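You operate a simulated robot arm through the tools that you are given. There is no shell and no other tool.

You run a simulated two-armed robot. Do the job below in one go: nothing can be reset, and whatever is moved stays where it is left.

JOB
Set the laser to 120 cm and show the line.
Fine: tripod lever to FREE for the height, then back to HOLD; yellow slider to FREE, laser switch on.

The check looks at the end state, three seconds after you hand in, the way a careful person would. Anything else that was tipped, shoved, dropped, spilled or broken makes it a failure.

ROBOT AND FRAMES
Two 7-joint arms with two-finger grippers on one trunk that stands fixed in place. Base frame: the origin is at the foot of the trunk, x ahead of it, y to its left, z up. Readings come in mm, rad, newtons and seconds.
The left shoulder is at [60, 179, 1241], the right one opposite. With the tool pointing down near the work surface each hand reaches from about 100 to 420 mm from the base axis, measured 20 degrees to its own side. Payload 1.96 kg a hand.
The TCP of each hand is the grasp point between the finger pads, 20 mm short of the fingertips. In the tool frame z runs along the fingers and y along their closing line. The gripper opens to 72 mm. The gripper's body begins 38 mm behind the TCP.
Orientation is that of the tool frame in the base frame, as [roll, pitch, yaw] about the fixed x, y, z axes, in that order (R = Rz(yaw) Ry(pitch) Rx(roll)). With the fingers straight down and closing along the base's y, the tool's x points along the base's -x, its y along +y and its z along -z.

CONTROLS
- The arms move only by the tool arm_command. It takes "left_targets", "right_targets" or both (then of equal length, played together; a hand with none holds still); each is a list of rows, each a list of 7 numbers: the turn, a rotation vector about the base's x, y, z in degrees, then the shift along the base's x, y, z in mm, then the gripper command, from -1 (fully open) to 1 (shut), values between in proportion. In form: [[ax, ay, az, dx, dy, dz, hand], ...]. A call has 1 to 20 rows; each row shifts and turns the commanded pose from where the row before left it. A row lasts 0.2 s, in which the tool goes at most 50 mm and 0.15 rad; a call with a longer step from one row to the next is refused whole, and so is a gripper value outside its range. Where a pose cannot be reached the arm comes as near as it can. A force on the tool above 40 N (or 10 N above the force at the start of the call, whichever is more), or a blocked arm, ends the call early, and 0.2 s more pass. The fingers move at their own pace (about 153 mm/s each) and stop on an object; they squeeze with about 35 N. The grip force told is the motor's: it shows also when the fingers shut on nothing. Time passes only in rows, and 0.2 s behind the last, so rows that do not move let the fingers close. The reply holds the time, the measured pose of the TCP, the force on the tool along the base axes, the opening and the grip force, in the units named above and with some noise, with the torque about the TCP (base axes, N m) and any sound that the robot's microphone picked up, and new pictures: "pictures" is both (left out), scene, wrist or none (wrist: the cameras of the hands that moved).
- Cameras (640 x 400 px; columns grow to the right, rows downward): "scene" is now at [4.5, -26.9, 1779.8]; the picture's right is [-0.40, -0.92, 0.00], its down [-0.78, 0.34, -0.53] and it looks along [0.49, -0.21, -0.85] (base axes); focal length 348 px, centre (320, 200). "left" rides on the left gripper at [71, -19, -82] in its tool frame; the picture's right is [0.26, 0.96, 0.00], its down [-0.67, 0.18, -0.72] and it looks along [-0.69, 0.19, 0.70] (tool axes); focal length 280 px, centre (320, 200). "right" rides on the right gripper at [71, 19, -82] in its tool frame; the picture's right is [-0.26, 0.97, 0.00], its down [-0.67, -0.18, -0.72] and it looks along [-0.69, -0.19, 0.70] (tool axes); focal length 280 px, centre (320, 200). There is no depth. A picture from a camera that has moved, and an enlarged one, comes with that camera's place and axes in the base frame and with its lens.
- move_column(by): slides the trunk up (or, below 0, down) by that many mm; the arms and the scene camera ride with it, the base frame stays. It gives what a move gives, with no picture.
- turn_head(pan, tilt): turns the head with the scene camera to pan (to the left, within 1.501 rad either way) and tilt (down, from -0.506 to 1.204), counted from straight ahead of the robot. It gives what a move gives, and a new picture of the scene camera.
- enlarge(camera, box): a new picture of the part [left, top, right, bottom] of that camera's present view, enlarged. No time passes.
- close_job(): hands the job in; it is judged then, once.

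Places have to be worked out from the pictures, the camera data and where the tool is seen. Open the grippers and draw the arms clear of the work before you hand the job in, unless the task says otherwise.

The tools are called after ">>>" as name(argument=value, ...) on one line, values as JSON. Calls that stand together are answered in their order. arm_command: Moves the arms, as the interface text tells. Its arguments: {"type":"object","properties":{"left_targets":{"type":"array","items":{"type":"array","items":{"type":"number"}}},"right_targets":{"type":"array","items":{"type":"array","items":{"type":"number"}}},"pictures":{"type":"string","enum":["both","scene","wrist","none"]}},"required":[]} The other tools are called the same way: move_column (by) slides the trunk up or down; turn_head (pan, tilt) turns the head that bears the scene camera; enlarge (camera, box) takes an enlarged picture of a part of a camera's view; close_job () hands the job in.

At the start:

```text
time: 0.0
left_eef_pos: [397.7, 64.0, 1219.8]
left_tool_rot: [3.141, 0.0, -3.142]
left_ft_force: [0.1, 0.3, -0.1]
left_wrist_torque: [0.0, 0.02, 0.0]
left_grip_width: 71.9
left_grip_force: 0.0
right_eef_pos: [368.1, -281.6, 1266.8]
right_tool_rot: [-3.141, -0.001, -3.141]
right_ft_force: [0.8, 0.2, 0.8]
right_wrist_torque: [0.03, 0.0, 0.01]
right_grip_width: 71.9
right_grip_force: 0.0
trunk travel left (down, up): [-886.0, 104.0]
head pan, tilt: [-0.412, 1.009]
```

scene: 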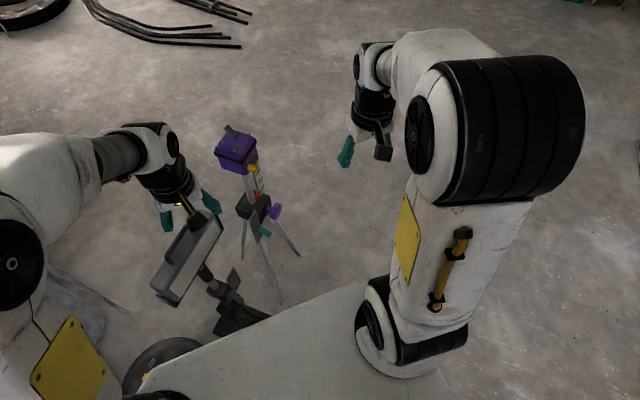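
right: 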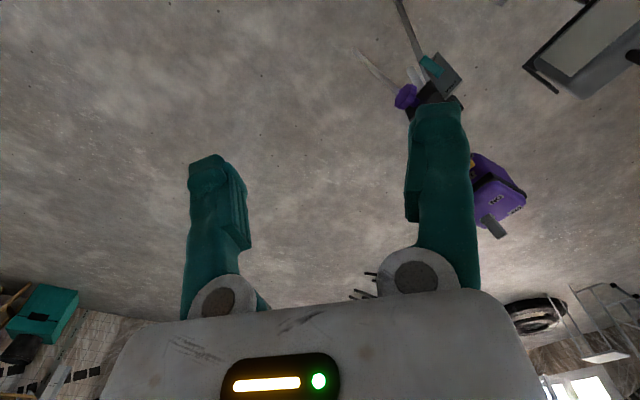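
left: 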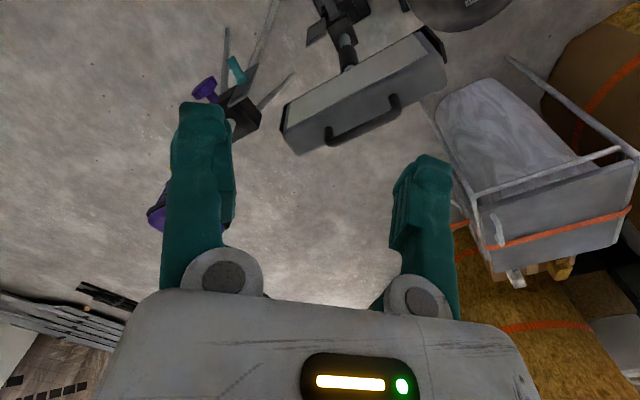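

The tripod with a purple laser stands ahead, slightly to the right between the two hands. I take enlarged pictures to read its parts.

>>> enlarge(camera="scene", box=[190, 110, 320, 310])

>>> enlarge(camera="right", box=[340, 0, 560, 260])

>>> enlarge(camera="left", box=[130, 0, 330, 250])

```text
2.00 times, centred on (255, 210) of scene
camera zoom: at [4.5, -26.9, 1779.8], right [-0.4, -0.92, 0.0], down [-0.78, 0.34, -0.53], along [0.49, -0.21, -0.85], focal length 696 px, centre (450, 180)
```

zoom: 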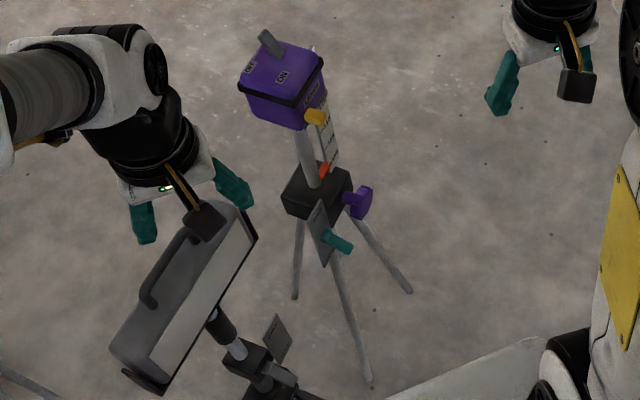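

```text
1.54 times, centred on (450, 130) of right
camera zoom: at [296.5, -262.5, 1348.2], right [0.26, 0.97, 0.0], down [0.67, -0.18, 0.72], along [0.69, -0.19, -0.7], focal length 431 px, centre (120, 308)
```

zoom: 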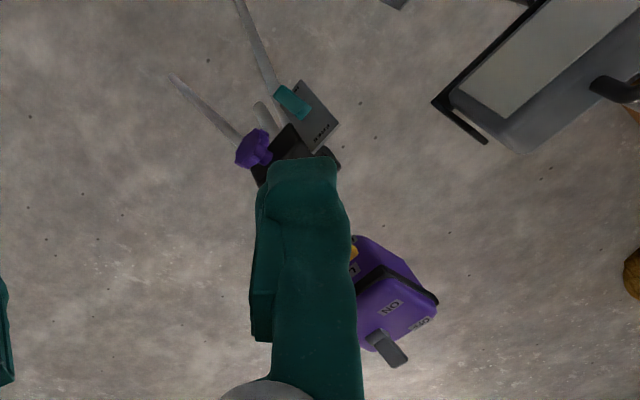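

```text
1.60 times, centred on (230, 125) of left
camera zoom: at [325.6, 44.6, 1300.9], right [-0.26, 0.96, 0.0], down [0.67, 0.18, 0.72], along [0.69, 0.19, -0.7], focal length 449 px, centre (464, 320)
```

zoom: 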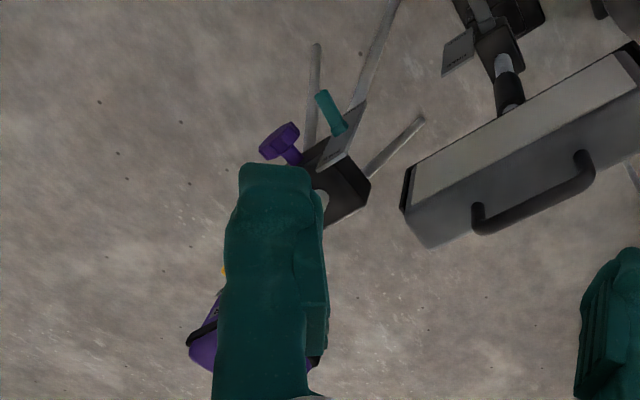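

The tripod seems to stand near x≈690, y≈-60, with the laser near z≈1010 and the teal lever near (619,-69,638). A work light stands by the left hand near (485,159,900) and has to be left alone. I turn the head to face the tripod.

>>> turn_head(pan=-0.06, tilt=0.9)

```text
time: 0.8
left_eef_pos: [396.1, 64.1, 1219.3]
left_tool_rot: [3.142, 0.0, 3.141]
left_ft_force: [-0.3, 0.6, -0.2]
left_wrist_torque: [-0.01, -0.04, 0.0]
left_grip_width: 72.0
left_grip_force: 0.1
right_eef_pos: [367.4, -281.2, 1267.6]
right_tool_rot: [3.141, -0.001, -3.14]
right_ft_force: [-0.6, 1.1, -0.3]
right_wrist_torque: [-0.01, -0.01, 0.02]
right_grip_width: 72.2
right_grip_force: 0.1
trunk travel left (down, up): [-886.0, 104.0]
head pan, tilt: [-0.059, 0.901]
camera scene: at [16.4, -3.8, 1787.6], right [-0.06, -1.0, 0.0], down [-0.78, 0.05, -0.62], along [0.62, -0.04, -0.78], focal length 348 px, centre (320, 200)
```

scene: 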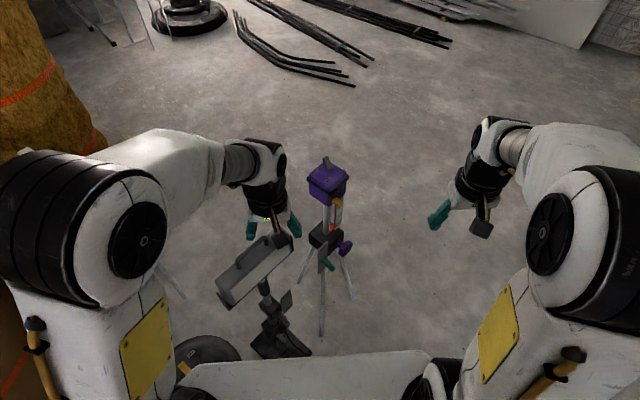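

>>> enlarge(camera="scene", box=[290, 140, 370, 190])

>>> enlarge(camera="scene", box=[290, 180, 386, 280])

>>> enlarge(camera="scene", box=[190, 200, 370, 370])

```text
8.00 times, centred on (330, 165) of scene
camera zoom: at [16.4, -3.8, 1787.6], right [-0.06, -1.0, 0.0], down [-0.78, 0.05, -0.62], along [0.62, -0.04, -0.78], focal length 2782 px, centre (240, 480)
```

zoom: 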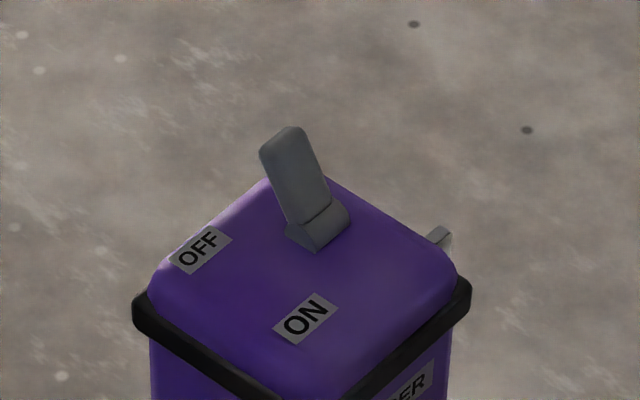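

```text
4.00 times, centred on (338, 230) of scene
camera zoom: at [16.4, -3.8, 1787.6], right [-0.06, -1.0, 0.0], down [-0.78, 0.05, -0.62], along [0.62, -0.04, -0.78], focal length 1391 px, centre (248, 80)
```

zoom: 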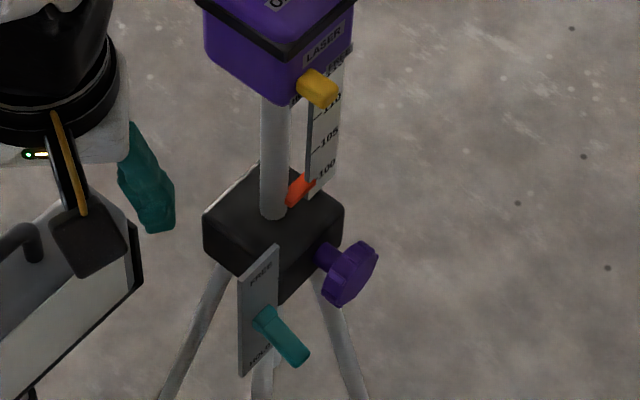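

```text
2.35 times, centred on (280, 285) of scene
camera zoom: at [16.4, -3.8, 1787.6], right [-0.06, -1.0, 0.0], down [-0.78, 0.05, -0.62], along [0.62, -0.04, -0.78], focal length 818 px, centre (414, 0)
```

zoom: 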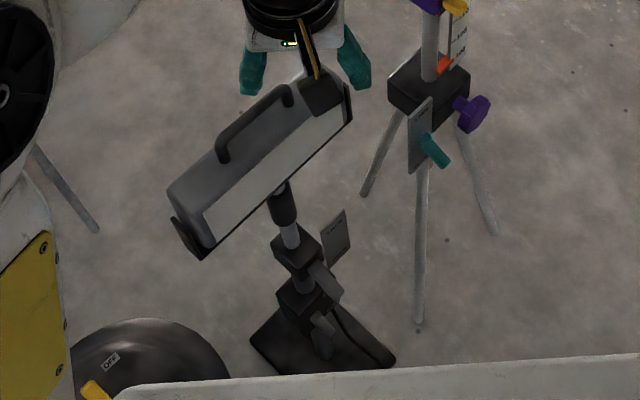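

The scale shows about 98–100 at the orange pointer, the toggle on the laser points to OFF, and the lever seems to be at HOLD. I draw the left hand up and away from the work light, and bring the right hand lower and pitched forward so that its camera looks level at the tripod.

>>> arm_command(left_targets=[[0, 0, 0, -20, 30, 30, -1], [0, 0, 0, -20, 30, 30, -1], [0, 0, 0, -20, 30, 30, -1], [0, 0, 0, -20, 30, 30, -1], [0, 0, 0, -20, 30, 10, -1], [0, 0, 0, 0, 30, 0, -1], [0, 0, 0, 0, 0, 0, -1], [0, 0, 0, 0, 0, 0, -1]], right_targets=[[0, -8.5, 0, 0, 20, -40, -1], [0, -8.5, 0, 0, 20, -40, -1], [0, -8.5, 0, 0, 20, -40, -1], [0, -8.5, 0, 0, 20, -40, -1], [0, -8.5, 0, 0, 20, -40, -1], [0, 0, 8, 0, 20, -40, -1], [0, 0, 8, 0, 10, -30, -1], [0, 0, 7, 0, 0, 0, -1]])

```text
time: 2.6
left_eef_pos: [306.2, 223.4, 1273.3]
left_tool_rot: [3.14, 0.003, 3.141]
left_ft_force: [-0.9, 0.5, -0.1]
left_wrist_torque: [-0.04, -0.01, -0.01]
left_grip_width: 72.1
left_grip_force: 0.0
left hand out of reach, approached as far as the arm can: row 2, 3, 4, 5
right_eef_pos: [385.4, -153.1, 991.1]
right_tool_rot: [3.141, 0.741, -2.738]
right_ft_force: [-0.3, 0.8, 0.2]
right_wrist_torque: [0.01, -0.01, -0.01]
right_grip_width: 72.1
right_grip_force: 0.0
right hand out of reach, approached as far as the arm can: row 4
trunk travel left (down, up): [-886.0, 104.0]
head pan, tilt: [-0.059, 0.901]
camera scene: at [14.6, -3.4, 1787.6], right [-0.06, -1.0, 0.0], down [-0.78, 0.05, -0.62], along [0.62, -0.04, -0.78], focal length 348 px, centre (320, 200)
camera right: at [278.7, -178.8, 1002.9], right [-0.2, 0.96, 0.18], down [0.08, -0.16, 0.98], along [0.98, 0.21, -0.05], focal length 280 px, centre (320, 200)
camera left: at [235.9, 204.8, 1354.7], right [-0.26, 0.96, 0.0], down [0.67, 0.18, 0.72], along [0.69, 0.19, -0.7], focal length 280 px, centre (320, 200)
```

scene: 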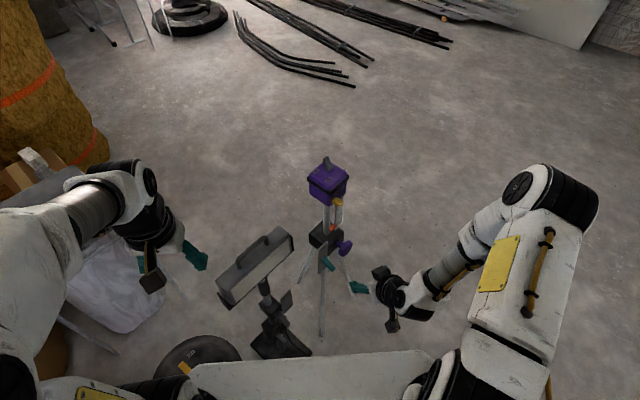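
right: 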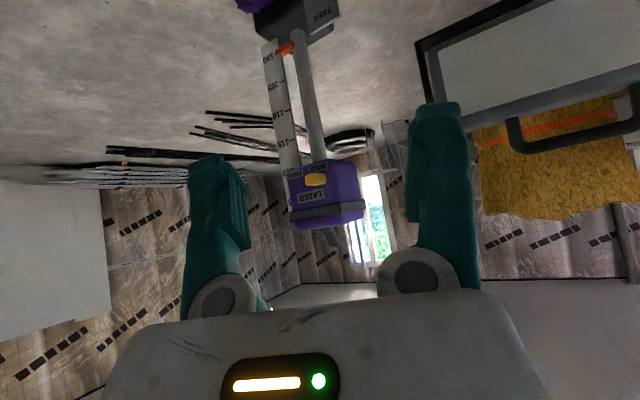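
left: 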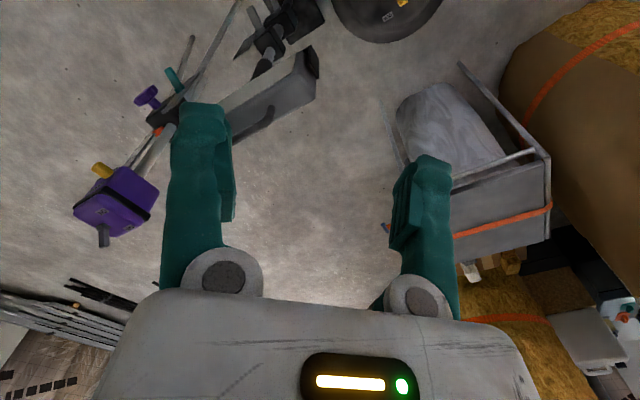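

The right wrist camera now looks level at the tripod, with the picture upside down. I enlarge it to read the scale and slider.

>>> enlarge(camera="right", box=[230, 0, 390, 120])

>>> enlarge(camera="right", box=[260, 110, 380, 240])

>>> enlarge(camera="left", box=[50, 20, 260, 260])

```text
3.33 times, centred on (310, 60) of right
camera zoom: at [278.7, -178.8, 1002.9], right [-0.2, 0.96, 0.18], down [0.08, -0.16, 0.98], along [0.98, 0.21, -0.05], focal length 935 px, centre (353, 667)
```

zoom: 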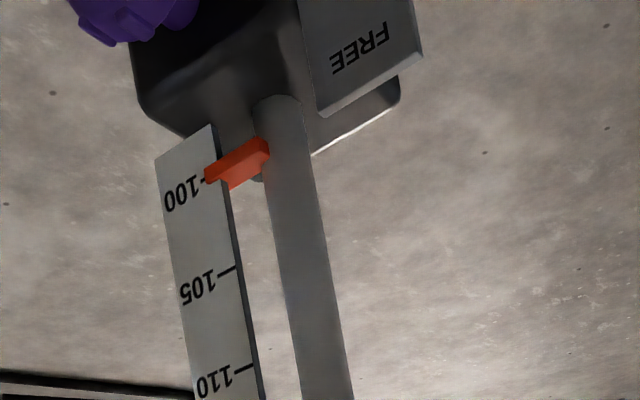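

```text
3.08 times, centred on (320, 175) of right
camera zoom: at [278.7, -178.8, 1002.9], right [-0.2, 0.96, 0.18], down [0.08, -0.16, 0.98], along [0.98, 0.21, -0.05], focal length 863 px, centre (320, 277)
```

zoom: 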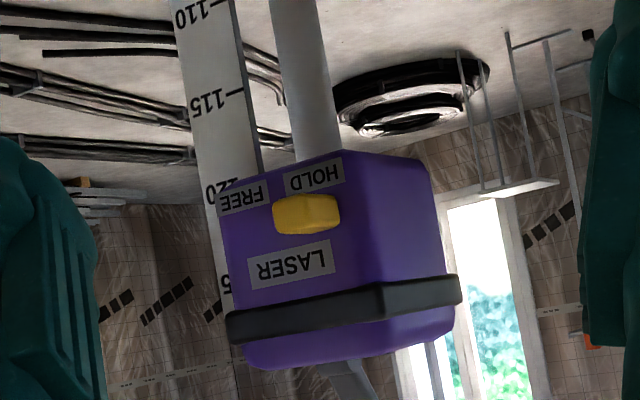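

```text
1.67 times, centred on (155, 140) of left
camera zoom: at [235.9, 204.8, 1354.7], right [-0.26, 0.96, 0.0], down [0.67, 0.18, 0.72], along [0.69, 0.19, -0.7], focal length 467 px, centre (595, 300)
```

zoom: 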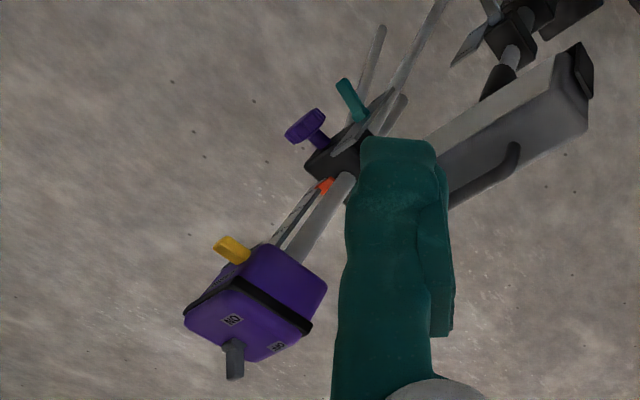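

The scale is fixed to the collar and the orange pointer, now at about 100, rides on the mast, so the mast must rise about 20 cm. The slider is at about (666,-95,949) and slides toward -y to FREE; the lever runs from about (635,-53,651) to (621,-88,594). I move the left hand back, well clear of the work light, before lowering the trunk.

>>> arm_command(left_targets=[[0, 0, 0, 0, 0, -30, -1], [0, 0, 0, -20, 30, -30, -1], [0, 0, 0, -20, 30, -20, -1], [0, 0, 0, -20, 30, 0, -1], [0, 0, 0, -20, 30, 0, -1], [0, 0, 0, -20, 30, 0, -1], [0, 0, 0, 0, 0, 0, -1]], pictures="scene")

```text
time: 4.2
left_eef_pos: [206.6, 372.4, 1193.7]
left_tool_rot: [-3.141, 0.001, 3.141]
left_ft_force: [-0.1, 0.7, 0.6]
left_wrist_torque: [0.0, 0.02, 0.04]
left_grip_width: 72.1
left_grip_force: 0.1
right_eef_pos: [387.2, -154.1, 990.4]
right_tool_rot: [3.139, 0.741, -2.739]
right_ft_force: [-0.5, 0.8, -0.7]
right_wrist_torque: [0.03, 0.0, -0.02]
right_grip_width: 71.9
right_grip_force: 0.1
trunk travel left (down, up): [-886.0, 104.0]
head pan, tilt: [-0.059, 0.901]
camera scene: at [16.7, -4.6, 1787.6], right [-0.06, -1.0, 0.0], down [-0.78, 0.05, -0.62], along [0.62, -0.04, -0.78], focal length 348 px, centre (320, 200)
```

scene: 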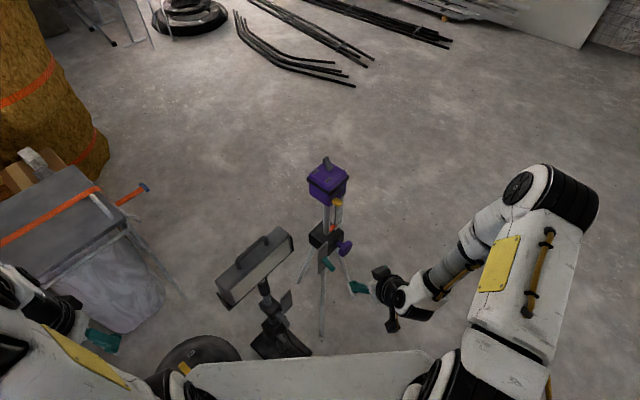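

The left arm is clear of everything. I lower the trunk by 250 mm so that the right hand can work at the collar, the lever and the head.

>>> move_column(by=-250)

>>> turn_head(pan=-0.08, tilt=0.75)

>>> enlarge(camera="right", box=[160, 0, 480, 200])

```text
time: 6.8
left_eef_pos: [207.3, 373.5, 943.7]
left_tool_rot: [3.142, 0.001, 3.14]
left_ft_force: [0.7, 0.0, 0.3]
left_wrist_torque: [0.02, 0.02, 0.0]
left_grip_width: 72.0
left_grip_force: 0.0
right_eef_pos: [386.5, -154.7, 741.6]
right_tool_rot: [3.141, 0.741, -2.739]
right_ft_force: [-1.2, -0.1, 0.1]
right_wrist_torque: [0.01, 0.03, -0.01]
right_grip_width: 72.2
right_grip_force: 0.0
trunk travel left (down, up): [-636.0, 354.0]
head pan, tilt: [-0.059, 0.901]
```

```text
time: 7.5
left_eef_pos: [208.4, 373.3, 942.5]
left_tool_rot: [-3.141, 0.001, -3.14]
left_ft_force: [-0.5, -0.3, -0.4]
left_wrist_torque: [-0.03, 0.01, 0.02]
left_grip_width: 72.1
left_grip_force: 0.0
right_eef_pos: [386.6, -153.2, 741.5]
right_tool_rot: [3.141, 0.741, -2.742]
right_ft_force: [-0.1, -0.4, -0.1]
right_wrist_torque: [0.01, 0.0, -0.02]
right_grip_width: 71.9
right_grip_force: 0.0
trunk travel left (down, up): [-636.0, 354.0]
head pan, tilt: [-0.08, 0.75]
camera scene: at [23.7, -5.8, 1549.5], right [-0.08, -1.0, 0.0], down [-0.68, 0.05, -0.73], along [0.73, -0.06, -0.68], focal length 348 px, centre (320, 200)
```

scene: 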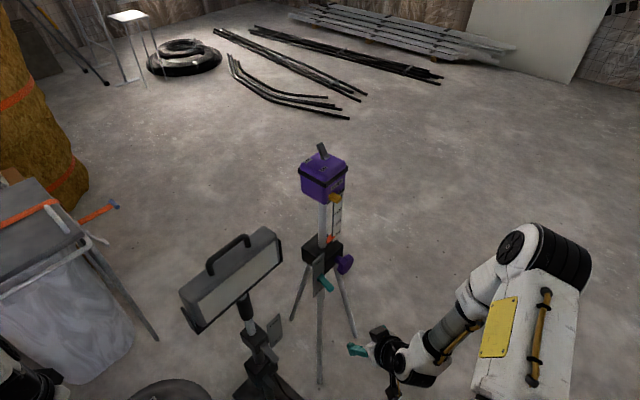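

```text
2.00 times, centred on (320, 100) of right
camera zoom: at [280.0, -178.9, 752.9], right [-0.2, 0.96, 0.18], down [0.08, -0.16, 0.98], along [0.98, 0.21, -0.05], focal length 561 px, centre (320, 400)
```

zoom: 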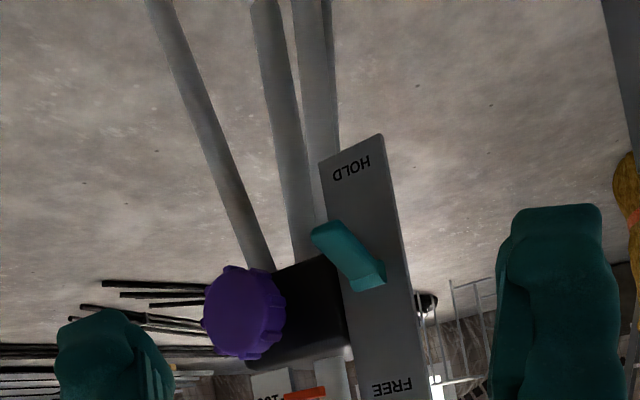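

>>> enlarge(camera="scene", box=[280, 230, 376, 300])

>>> enlarge(camera="scene", box=[280, 130, 376, 200])

>>> enlarge(camera="right", box=[250, 90, 390, 240])

```text
5.71 times, centred on (328, 265) of scene
camera zoom: at [23.7, -5.8, 1549.5], right [-0.08, -1.0, 0.0], down [-0.68, 0.05, -0.73], along [0.73, -0.06, -0.68], focal length 1987 px, centre (274, -171)
```

zoom: 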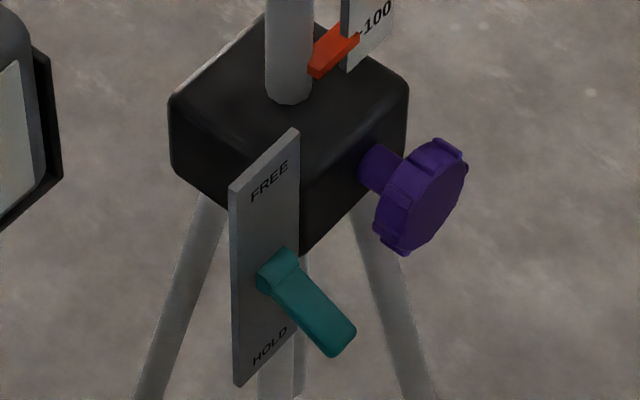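

```text
5.71 times, centred on (328, 165) of scene
camera zoom: at [23.7, -5.8, 1549.5], right [-0.08, -1.0, 0.0], down [-0.68, 0.05, -0.73], along [0.73, -0.06, -0.68], focal length 1987 px, centre (274, 400)
```

zoom: 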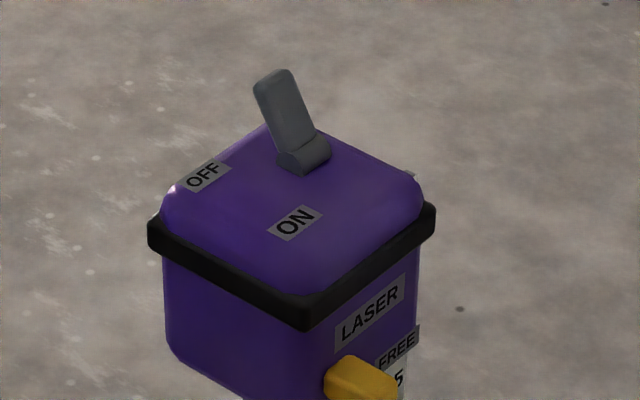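

```text
2.67 times, centred on (320, 165) of right
camera zoom: at [280.0, -178.9, 752.9], right [-0.2, 0.96, 0.18], down [0.08, -0.16, 0.98], along [0.98, 0.21, -0.05], focal length 748 px, centre (320, 293)
```

zoom: 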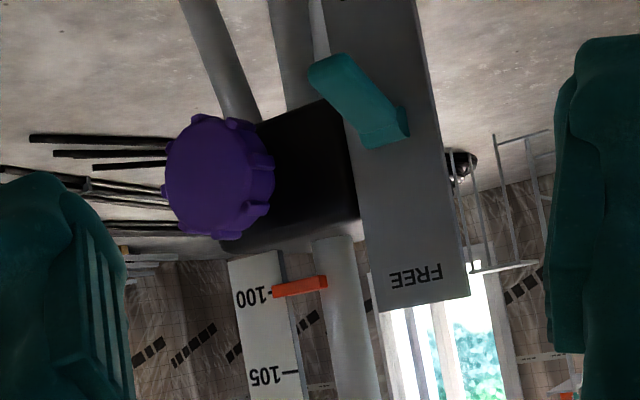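

The front faces all look along about (-0.71,-0.71). I judge the mast at (719,-70), the lever root at (630,-56,663), the lever tip at (599,-87,639) sloping down at HOLD, and the knob at (669,-142,663). I bring the right hand, yawed to face the plate, to a point about 80 mm short of the lever.

>>> arm_command(right_targets=[[0, 0, 7.4, 40, 5, -8, -0.4], [0, 0, 7.4, 40, 5, -8, -0.4], [0, 0, 7.3, 40, 8, -8, -0.4], [0, 0, 0, 40, 10, -8, -0.4], [0, 0, 0, 23, 9, -4, -0.4], [0, 0, 0, 0, 0, 0, -0.4]])

```text
time: 8.9
left_eef_pos: [208.4, 373.2, 943.3]
left_tool_rot: [-3.141, 0.001, 3.141]
left_ft_force: [0.3, -0.4, -0.5]
left_wrist_torque: [-0.02, 0.02, 0.04]
left_grip_width: 72.0
left_grip_force: 0.0
right_eef_pos: [570.6, -117.6, 705.6]
right_tool_rot: [3.141, 0.741, -2.355]
right_ft_force: [0.2, 0.1, -0.2]
right_wrist_torque: [0.0, -0.02, 0.0]
right_grip_width: 50.3
right_grip_force: 0.0
trunk travel left (down, up): [-636.0, 354.0]
head pan, tilt: [-0.08, 0.75]
camera scene: at [23.4, -6.2, 1549.5], right [-0.08, -1.0, 0.0], down [-0.68, 0.05, -0.73], along [0.73, -0.06, -0.68], focal length 348 px, centre (320, 200)
camera right: at [480.4, -179.9, 718.3], right [-0.55, 0.82, 0.18], down [0.14, -0.12, 0.98], along [0.83, 0.56, -0.05], focal length 280 px, centre (320, 200)
```

scene: 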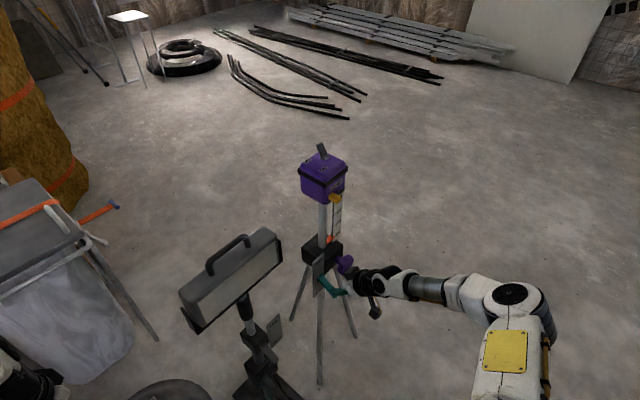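
right: 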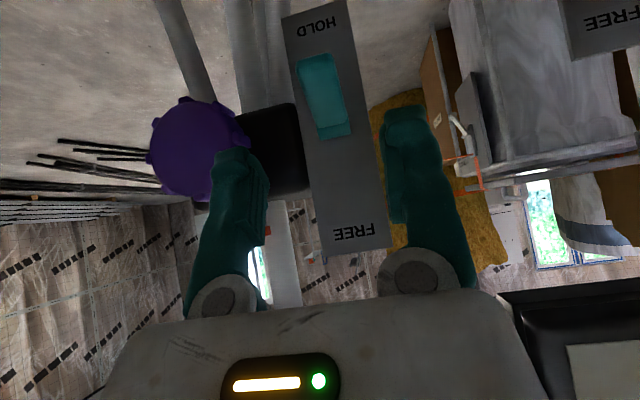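

The lever is centred between the open fingers, and my estimate of its place holds up from this near view. I advance along the fingers onto the lever and close.

>>> arm_command(right_targets=[[0, 0, 0, 13, 13, -20, -0.4], [0, 0, 0, 12, 13, -20, -0.4], [0, 0, 0, 12, 13, -20, -0.4], [0, 0, 0, 0, 0, 0, -0.4]])

```text
time: 9.9
left_eef_pos: [207.5, 373.4, 943.9]
left_tool_rot: [-3.141, -0.001, 3.141]
left_ft_force: [0.1, 0.1, -0.7]
left_wrist_torque: [0.02, -0.01, -0.03]
left_grip_width: 71.9
left_grip_force: 0.0
right_eef_pos: [607.0, -78.4, 644.6]
right_tool_rot: [3.141, 0.742, -2.354]
right_ft_force: [-0.3, -0.6, -0.3]
right_wrist_torque: [-0.02, 0.01, 0.02]
right_grip_width: 50.5
right_grip_force: 0.0
trunk travel left (down, up): [-636.0, 354.0]
head pan, tilt: [-0.08, 0.75]
camera scene: at [23.3, -6.3, 1549.5], right [-0.08, -1.0, 0.0], down [-0.68, 0.05, -0.73], along [0.73, -0.06, -0.68], focal length 348 px, centre (320, 200)
camera right: at [517.2, -140.9, 656.4], right [-0.55, 0.82, 0.18], down [0.14, -0.12, 0.98], along [0.82, 0.56, -0.05], focal length 280 px, centre (320, 200)
```

scene: 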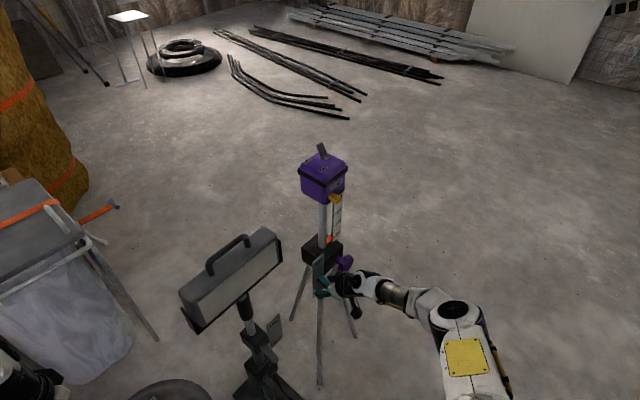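
right: 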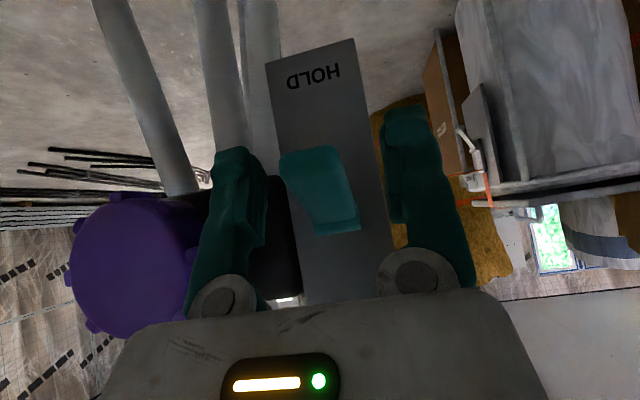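

The lever lies between the fingers, centred. I close on it gently and read the forces.

>>> arm_command(right_targets=[[0, 0, 0, 0, 0, 0, 0.2], [0, 0, 0, 0, 0, 0, 0.6], [0, 0, 0, 0, 0, 0, 0.6]], pictures="wrist")

```text
time: 10.7
left_eef_pos: [208.4, 373.5, 943.3]
left_tool_rot: [-3.141, 0.0, -3.141]
left_ft_force: [0.4, 0.1, -1.1]
left_wrist_torque: [-0.01, 0.01, 0.01]
left_grip_width: 72.2
left_grip_force: 0.1
right_eef_pos: [607.8, -77.8, 643.8]
right_tool_rot: [3.141, 0.742, -2.355]
right_ft_force: [3.7, -0.6, -1.9]
right_wrist_torque: [0.03, -0.03, -0.06]
right_grip_width: 16.6
right_grip_force: 40.2
trunk travel left (down, up): [-636.0, 354.0]
head pan, tilt: [-0.08, 0.75]
camera right: at [517.8, -140.9, 656.3], right [-0.55, 0.82, 0.18], down [0.14, -0.12, 0.98], along [0.83, 0.56, -0.05], focal length 280 px, centre (320, 200)
```

right: 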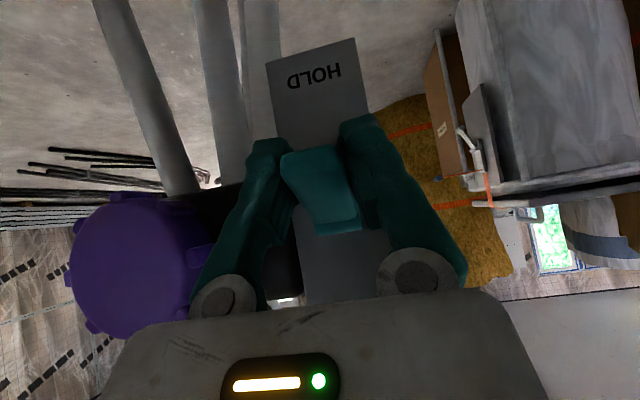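

The lever is gripped, 16.6 mm wide, with little side force. I swing it up along its arc about the root toward FREE.

>>> arm_command(right_targets=[[0, 0, 0, -2.3, -2.3, 6.5, 0.6], [0, 0, 0, -1.2, -1.2, 6.2, 0.6], [0, 0, 0, -0.3, -0.3, 6.3, 0.6], [0, 0, 0, 0.3, 0.3, 6.3, 0.6], [0, 0, 0, 1.2, 1.2, 6.2, 0.6], [0, 0, 0, 1.9, 1.9, 5.7, 0.6], [0, 0, 0, 0, 0, 0, 0.6]])

```text
time: 11.2
left_eef_pos: [212.6, 374.1, 941.7]
left_tool_rot: [-3.14, -0.008, -3.139]
left_ft_force: [-0.5, -1.2, 0.1]
left_wrist_torque: [0.05, 0.01, 0.03]
left_grip_width: 72.1
left_grip_force: 0.1
right_eef_pos: [606.6, -79.3, 644.6]
right_tool_rot: [3.136, 0.733, -2.356]
right_ft_force: [33.6, 12.3, -31.0]
right_wrist_torque: [-0.95, 0.9, -0.18]
right_grip_width: 17.2
right_grip_force: 39.9
trunk travel left (down, up): [-636.0, 354.0]
head pan, tilt: [-0.08, 0.75]
stopped in row 2 (right hand): the force on the tool passed its limit at 46 N (the readings are from after the stop); the commanded pose is now the measured one
camera scene: at [33.7, -4.4, 1548.8], right [-0.08, -1.0, 0.0], down [-0.68, 0.05, -0.73], along [0.72, -0.06, -0.69], focal length 348 px, centre (320, 200)
camera right: at [517.3, -141.7, 658.2], right [-0.55, 0.82, 0.18], down [0.15, -0.12, 0.98], along [0.82, 0.56, -0.06], focal length 280 px, centre (320, 200)
```

scene: 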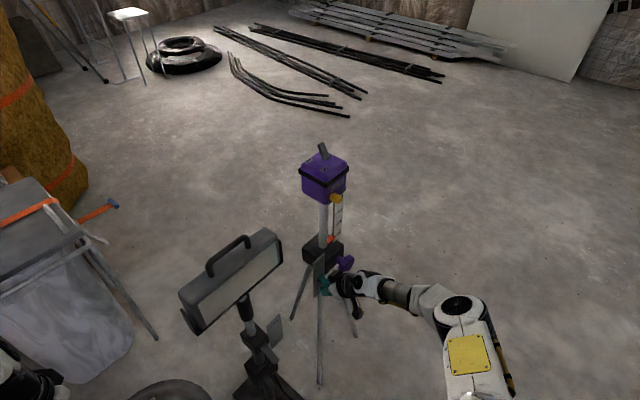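
right: 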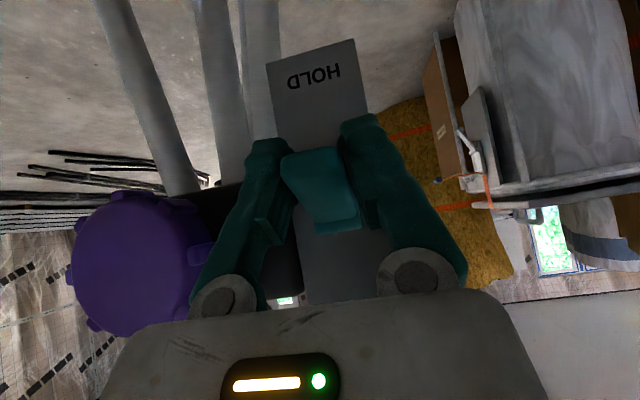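

The lever didn't swing: with the pads gripping tightly, the fixed wrist angle fought the rotation. I wait one step to see the residual force before trying again with the wrist turning along with the lever.

>>> arm_command(right_targets=[[0, 0, 0, 0, 0, 0, 0.6], [0, 0, 0, 0, 0, 0, 0.6]], pictures="none")

>>> enlarge(camera="scene", box=[280, 230, 376, 300])

```text
time: 11.8
left_eef_pos: [213.1, 374.4, 941.1]
left_tool_rot: [3.141, -0.007, 3.14]
left_ft_force: [0.0, -0.2, -0.7]
left_wrist_torque: [-0.01, -0.01, -0.01]
left_grip_width: 71.9
left_grip_force: 0.0
right_eef_pos: [606.9, -79.3, 645.7]
right_tool_rot: [3.134, 0.732, -2.358]
right_ft_force: [30.4, 8.0, -30.3]
right_wrist_torque: [-0.87, 0.92, 0.03]
right_grip_width: 17.1
right_grip_force: 40.3
trunk travel left (down, up): [-636.0, 354.0]
head pan, tilt: [-0.08, 0.75]
```

```text
5.71 times, centred on (328, 265) of scene
camera zoom: at [32.9, -5.1, 1549.2], right [-0.08, -1.0, 0.0], down [-0.68, 0.05, -0.73], along [0.72, -0.06, -0.69], focal length 1987 px, centre (274, -171)
```

zoom: 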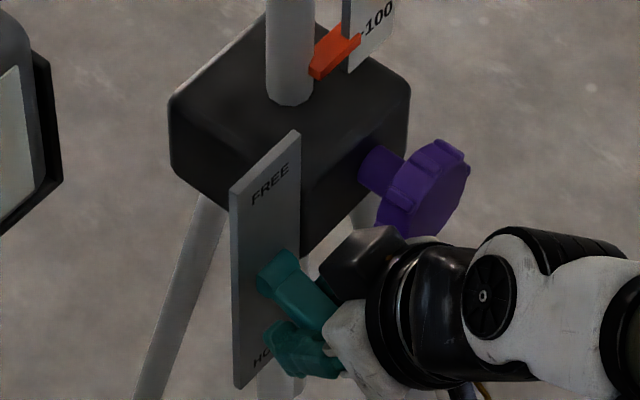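

The resultant force passes through the lever's root, so the lever is free to turn and only the wrist's fixed tilt resisted. I now swing it with the wrist rotating along, about the plate's horizontal axis.

>>> arm_command(right_targets=[[-3, 3, 0, 0, 0, 0, 0.6], [-4.24, 4.24, 0, -1.2, -1.2, 3.4, 0.6], [-4.24, 4.24, 0, -0.9, -0.9, 3.6, 0.6], [-4.24, 4.24, 0, -0.6, -0.6, 3.7, 0.6], [0, 0, 0, 0, 0, 0, 0.6]])

```text
time: 13.0
left_eef_pos: [210.8, 375.4, 942.8]
left_tool_rot: [-3.141, -0.003, -3.141]
left_ft_force: [-0.1, 0.3, 0.3]
left_wrist_torque: [0.03, 0.01, 0.0]
left_grip_width: 71.9
left_grip_force: 0.1
right_eef_pos: [604.1, -80.4, 658.8]
right_tool_rot: [3.137, 0.348, -2.353]
right_ft_force: [28.9, 7.4, -4.2]
right_wrist_torque: [-0.2, 0.07, -0.11]
right_grip_width: 16.8
right_grip_force: 40.0
trunk travel left (down, up): [-636.0, 354.0]
head pan, tilt: [-0.08, 0.75]
camera scene: at [28.5, -4.9, 1549.5], right [-0.08, -1.0, 0.0], down [-0.68, 0.05, -0.73], along [0.73, -0.06, -0.68], focal length 348 px, centre (320, 200)
camera right: at [523.3, -135.6, 711.6], right [-0.51, 0.85, 0.09], down [0.41, 0.14, 0.9], along [0.76, 0.5, -0.42], focal length 280 px, centre (320, 200)
```

scene: 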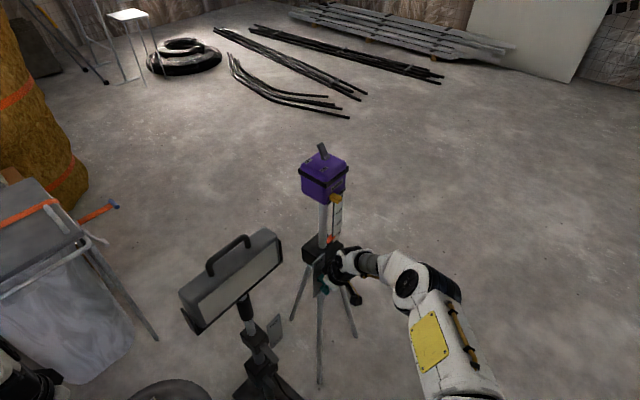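
right: 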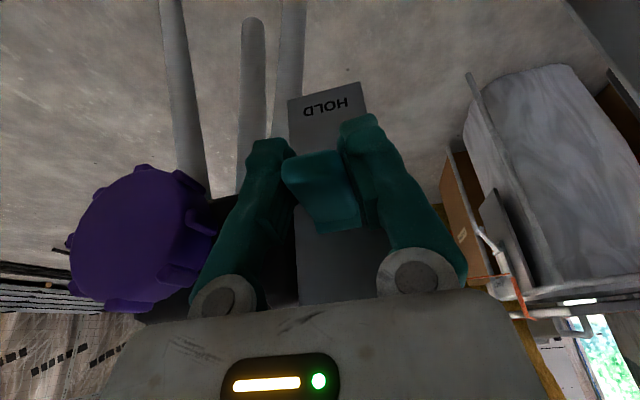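

The lever follows now: it has turned about 20° and the vertical force is gone, though an inward pull of about 25 N shows I am slightly too far out. I ease inward and go on turning.

>>> arm_command(right_targets=[[0, 0, 0, 3, 1, 0, 0.6], [-4.24, 4.24, 0, 1.5, 0.8, 3.8, 0.6], [-4.24, 4.24, 0, 0.5, 0.2, 3.8, 0.6], [-4.24, 4.24, 0, 0.5, 0.5, 3.8, 0.6], [0, 0, 0, 0, 0, 0, 0.6]], pictures="wrist")

>>> enlarge(camera="scene", box=[280, 230, 376, 300])

```text
time: 14.2
left_eef_pos: [206.9, 373.1, 944.6]
left_tool_rot: [-3.141, 0.0, -3.14]
left_ft_force: [0.7, -0.1, 0.4]
left_wrist_torque: [-0.02, 0.0, 0.02]
left_grip_width: 72.0
left_grip_force: 0.0
right_eef_pos: [605.4, -80.4, 666.5]
right_tool_rot: [3.136, 0.138, -2.355]
right_ft_force: [-7.1, -10.0, 2.7]
right_wrist_torque: [-0.1, 0.0, -0.07]
right_grip_width: 16.4
right_grip_force: 40.2
right hand out of reach, approached as far as the arm can: row 4
trunk travel left (down, up): [-636.0, 354.0]
head pan, tilt: [-0.08, 0.75]
camera right: at [533.2, -126.0, 738.0], right [-0.5, 0.86, 0.04], down [0.53, 0.27, 0.8], along [0.68, 0.42, -0.6], focal length 280 px, centre (320, 200)
```

right: 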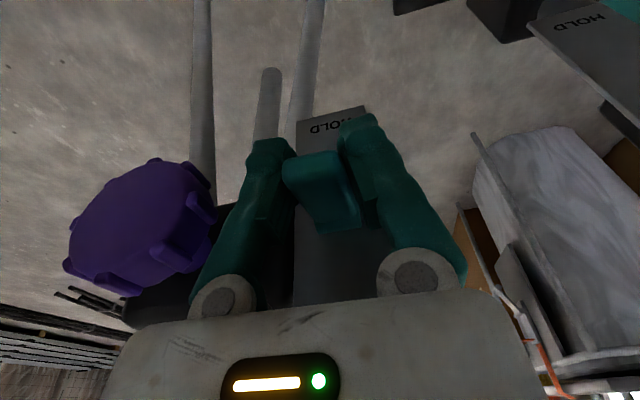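

```text
5.71 times, centred on (328, 265) of scene
camera zoom: at [22.3, -7.3, 1549.5], right [-0.08, -1.0, 0.0], down [-0.68, 0.06, -0.73], along [0.73, -0.06, -0.68], focal length 1987 px, centre (274, -171)
```

zoom: 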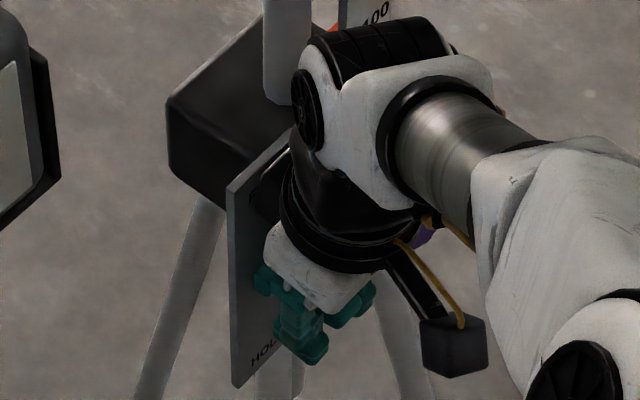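

The lever is now about level, and the arm has reached its limit with the hand nearly vertical. I open, back straight out along the lever, tilt the hand toward level again, and look.

>>> arm_command(right_targets=[[0, 0, 0, 0, 0, 0, -0.4], [0, 0, 0, 0, 0, 0, -0.4], [0, 0, 0, -15, -15, 0, -0.4], [0, 0, 0, -25, -25, 0, -0.4], [5.9, -5.9, 0, -25, -25, 0, -0.4], [5.9, -5.9, 0, -10, -10, 0, -0.4], [5.9, -5.9, 0, 0, 0, 0, -0.4], [5.9, -5.9, 0, 0, 0, 0, -0.4], [5.9, -5.9, 0, 0, 0, 0, -0.4], [5.9, -5.9, 0, 0, 0, 0, -0.4], [0, 0, 0, 0, 0, 0, -0.4]])

>>> enlarge(camera="scene", box=[280, 230, 376, 300])

```text
time: 16.6
left_eef_pos: [207.3, 374.1, 942.4]
left_tool_rot: [3.141, -0.002, 3.141]
left_ft_force: [0.3, 0.4, 0.2]
left_wrist_torque: [0.02, 0.03, -0.02]
left_grip_width: 71.7
left_grip_force: 0.0
right_eef_pos: [531.2, -155.1, 667.4]
right_tool_rot: [-3.139, 1.018, -2.351]
right_ft_force: [0.1, -0.3, 0.1]
right_wrist_torque: [0.0, -0.01, 0.02]
right_grip_width: 50.2
right_grip_force: 0.0
trunk travel left (down, up): [-636.0, 354.0]
head pan, tilt: [-0.08, 0.75]
camera scene: at [24.1, -5.7, 1549.5], right [-0.08, -1.0, 0.0], down [-0.68, 0.05, -0.73], along [0.73, -0.06, -0.68], focal length 348 px, centre (320, 200)
camera right: at [442.1, -217.7, 650.2], right [-0.59, 0.78, 0.22], down [-0.05, -0.31, 0.95], along [0.81, 0.55, 0.22], focal length 280 px, centre (320, 200)
```

scene: 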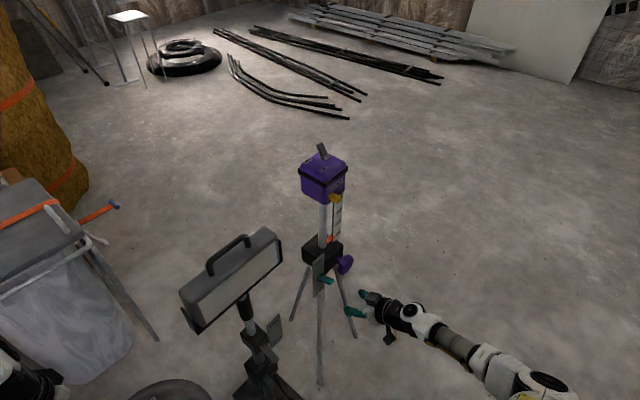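
right: 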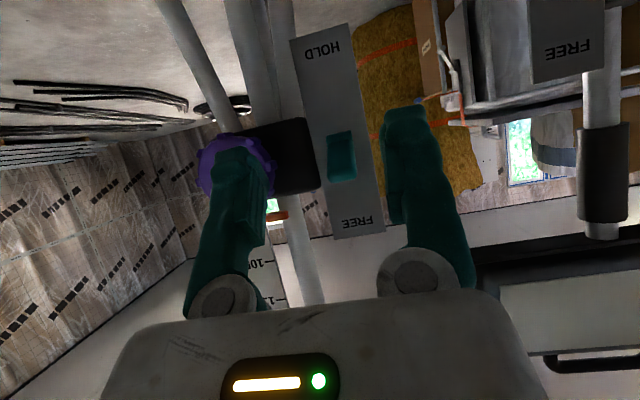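

```text
5.71 times, centred on (328, 265) of scene
camera zoom: at [24.1, -5.7, 1549.5], right [-0.08, -1.0, 0.0], down [-0.68, 0.05, -0.73], along [0.73, -0.06, -0.68], focal length 1987 px, centre (274, -171)
```

zoom: 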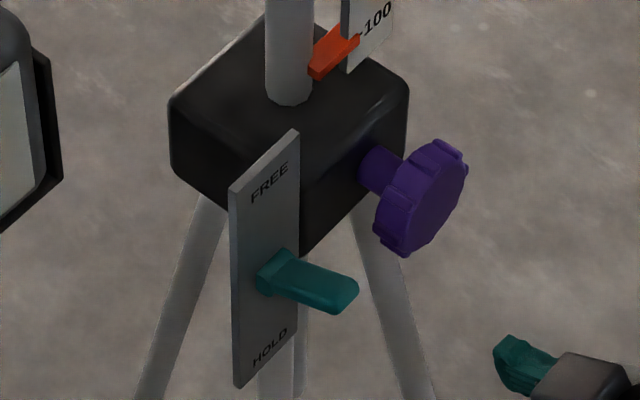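

The lever stays where I left it, about level. I come in again with the hand flatter, grip it once more and turn it the rest of the way up to FREE.

>>> arm_command(right_targets=[[0, 0, 0, 24, 24, 0, -0.4], [0, 0, 0, 24, 24, -1, -0.4], [0, 0, 0, 23, 23, -1, -0.4], [0, 0, 0, 0, 0, 0, 0.2], [0, 0, 0, 0, 0, 0, 0.6], [0, 0, 0, 0, 0, 0, 0.6]], pictures="wrist")

```text
time: 18.0
left_eef_pos: [208.4, 372.9, 943.3]
left_tool_rot: [-3.14, -0.002, 3.14]
left_ft_force: [-0.5, -0.1, 0.5]
left_wrist_torque: [0.0, 0.02, -0.01]
left_grip_width: 72.1
left_grip_force: 0.1
right_eef_pos: [602.4, -84.2, 666.7]
right_tool_rot: [3.139, 1.014, -2.353]
right_ft_force: [4.4, 0.4, -3.2]
right_wrist_torque: [0.19, -0.17, -0.1]
right_grip_width: 19.9
right_grip_force: 40.0
trunk travel left (down, up): [-636.0, 354.0]
head pan, tilt: [-0.08, 0.75]
camera right: at [512.9, -146.2, 648.7], right [-0.59, 0.78, 0.22], down [-0.05, -0.31, 0.95], along [0.81, 0.55, 0.22], focal length 280 px, centre (320, 200)
```

right: 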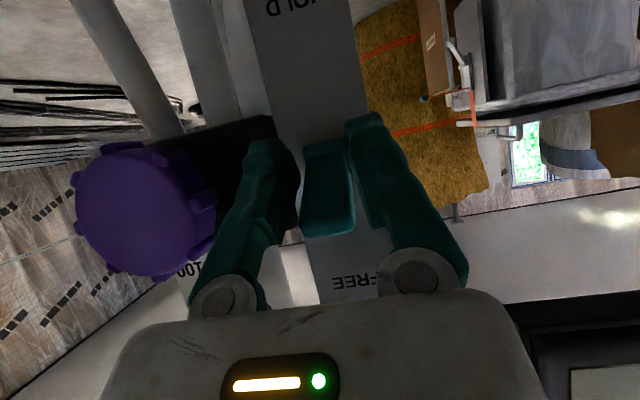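

>>> arm_command(right_targets=[[-4.24, 4.24, 0, 0.2, 0.2, 4, 0.6], [-4.24, 4.24, 0, 0.4, 0.4, 3.9, 0.6], [-4.24, 4.24, 0, 0.7, 0.7, 3.9, 0.6], [-4.24, 4.24, 0, 1, 1, 3.7, 0.6], [0, 0, 0, 0, 0, 0, 0.6]], pictures="wrist")

```text
time: 18.4
left_eef_pos: [207.4, 373.3, 942.9]
left_tool_rot: [3.141, -0.001, -3.142]
left_ft_force: [-0.6, -1.2, 0.2]
left_wrist_torque: [-0.01, 0.0, 0.01]
left_grip_width: 72.4
left_grip_force: 0.1
right_eef_pos: [599.3, -85.0, 664.4]
right_tool_rot: [3.137, 0.942, -2.351]
right_ft_force: [1.0, -4.3, -7.4]
right_wrist_torque: [0.0, 0.22, 0.0]
right_grip_width: 15.8
right_grip_force: 1.6
trunk travel left (down, up): [-636.0, 354.0]
head pan, tilt: [-0.08, 0.75]
stopped in row 1 (right hand): the force on the tool passed its limit at 43 N (the readings are from after the stop); the commanded pose is now the measured one
camera right: at [509.2, -149.0, 654.7], right [-0.58, 0.79, 0.21], down [0.0, -0.26, 0.97], along [0.82, 0.56, 0.15], focal length 280 px, centre (320, 200)
```

right: 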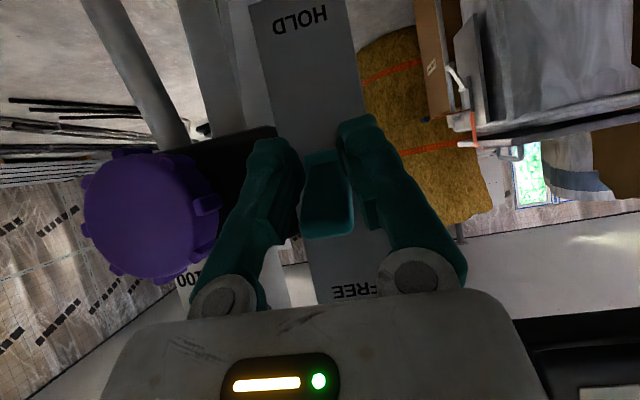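

>>> arm_command(right_targets=[[0, 0, 0, 0, 0, 0, 0.6], [0, 0, 0, 0, 0, 0, 0.6]], pictures="wrist")

>>> enlarge(camera="scene", box=[280, 230, 376, 300])

>>> enlarge(camera="right", box=[240, 100, 400, 300])

```text
time: 18.9
left_eef_pos: [208.5, 372.8, 943.4]
left_tool_rot: [3.141, 0.003, -3.142]
left_ft_force: [0.5, 0.2, -0.1]
left_wrist_torque: [0.0, 0.03, -0.01]
left_grip_width: 72.2
left_grip_force: 0.1
right_eef_pos: [598.9, -86.0, 663.8]
right_tool_rot: [3.137, 0.941, -2.351]
right_ft_force: [-1.6, -3.1, -4.1]
right_wrist_torque: [0.02, 0.05, -0.05]
right_grip_width: 15.6
right_grip_force: 0.3
trunk travel left (down, up): [-636.0, 354.0]
head pan, tilt: [-0.08, 0.75]
camera right: at [509.8, -148.8, 654.5], right [-0.58, 0.79, 0.21], down [0.0, -0.26, 0.97], along [0.81, 0.56, 0.15], focal length 280 px, centre (320, 200)
```

right: 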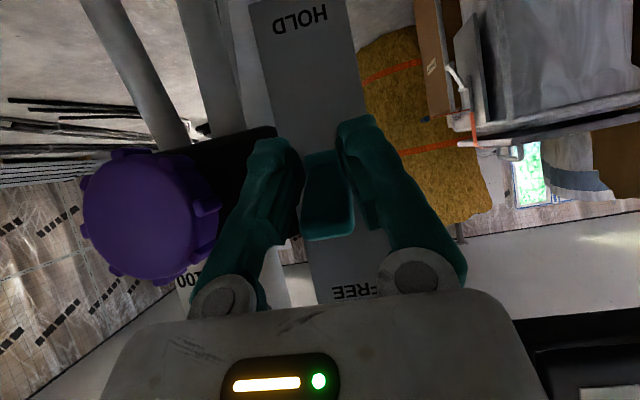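

```text
5.71 times, centred on (328, 265) of scene
camera zoom: at [24.2, -6.4, 1549.5], right [-0.08, -1.0, 0.0], down [-0.68, 0.05, -0.73], along [0.73, -0.06, -0.68], focal length 1987 px, centre (274, -171)
```

zoom: 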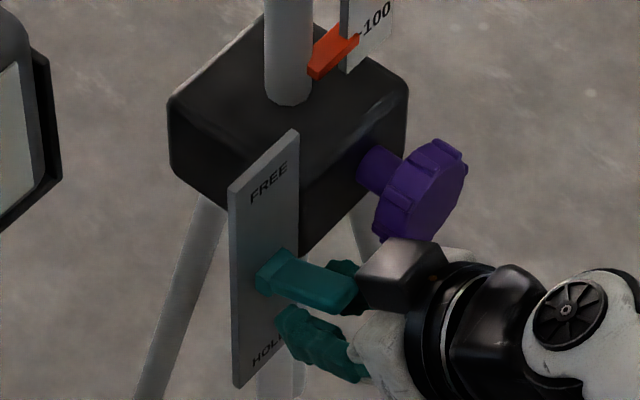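

```text
2.00 times, centred on (320, 200) of right
camera zoom: at [509.8, -148.8, 654.5], right [-0.58, 0.79, 0.21], down [0.0, -0.26, 0.97], along [0.81, 0.56, 0.15], focal length 561 px, centre (320, 200)
```

zoom: 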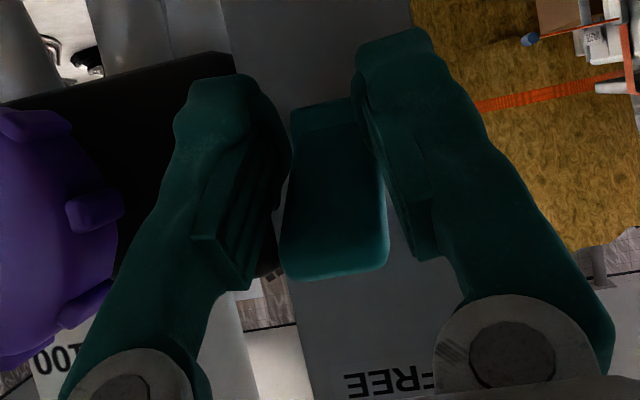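

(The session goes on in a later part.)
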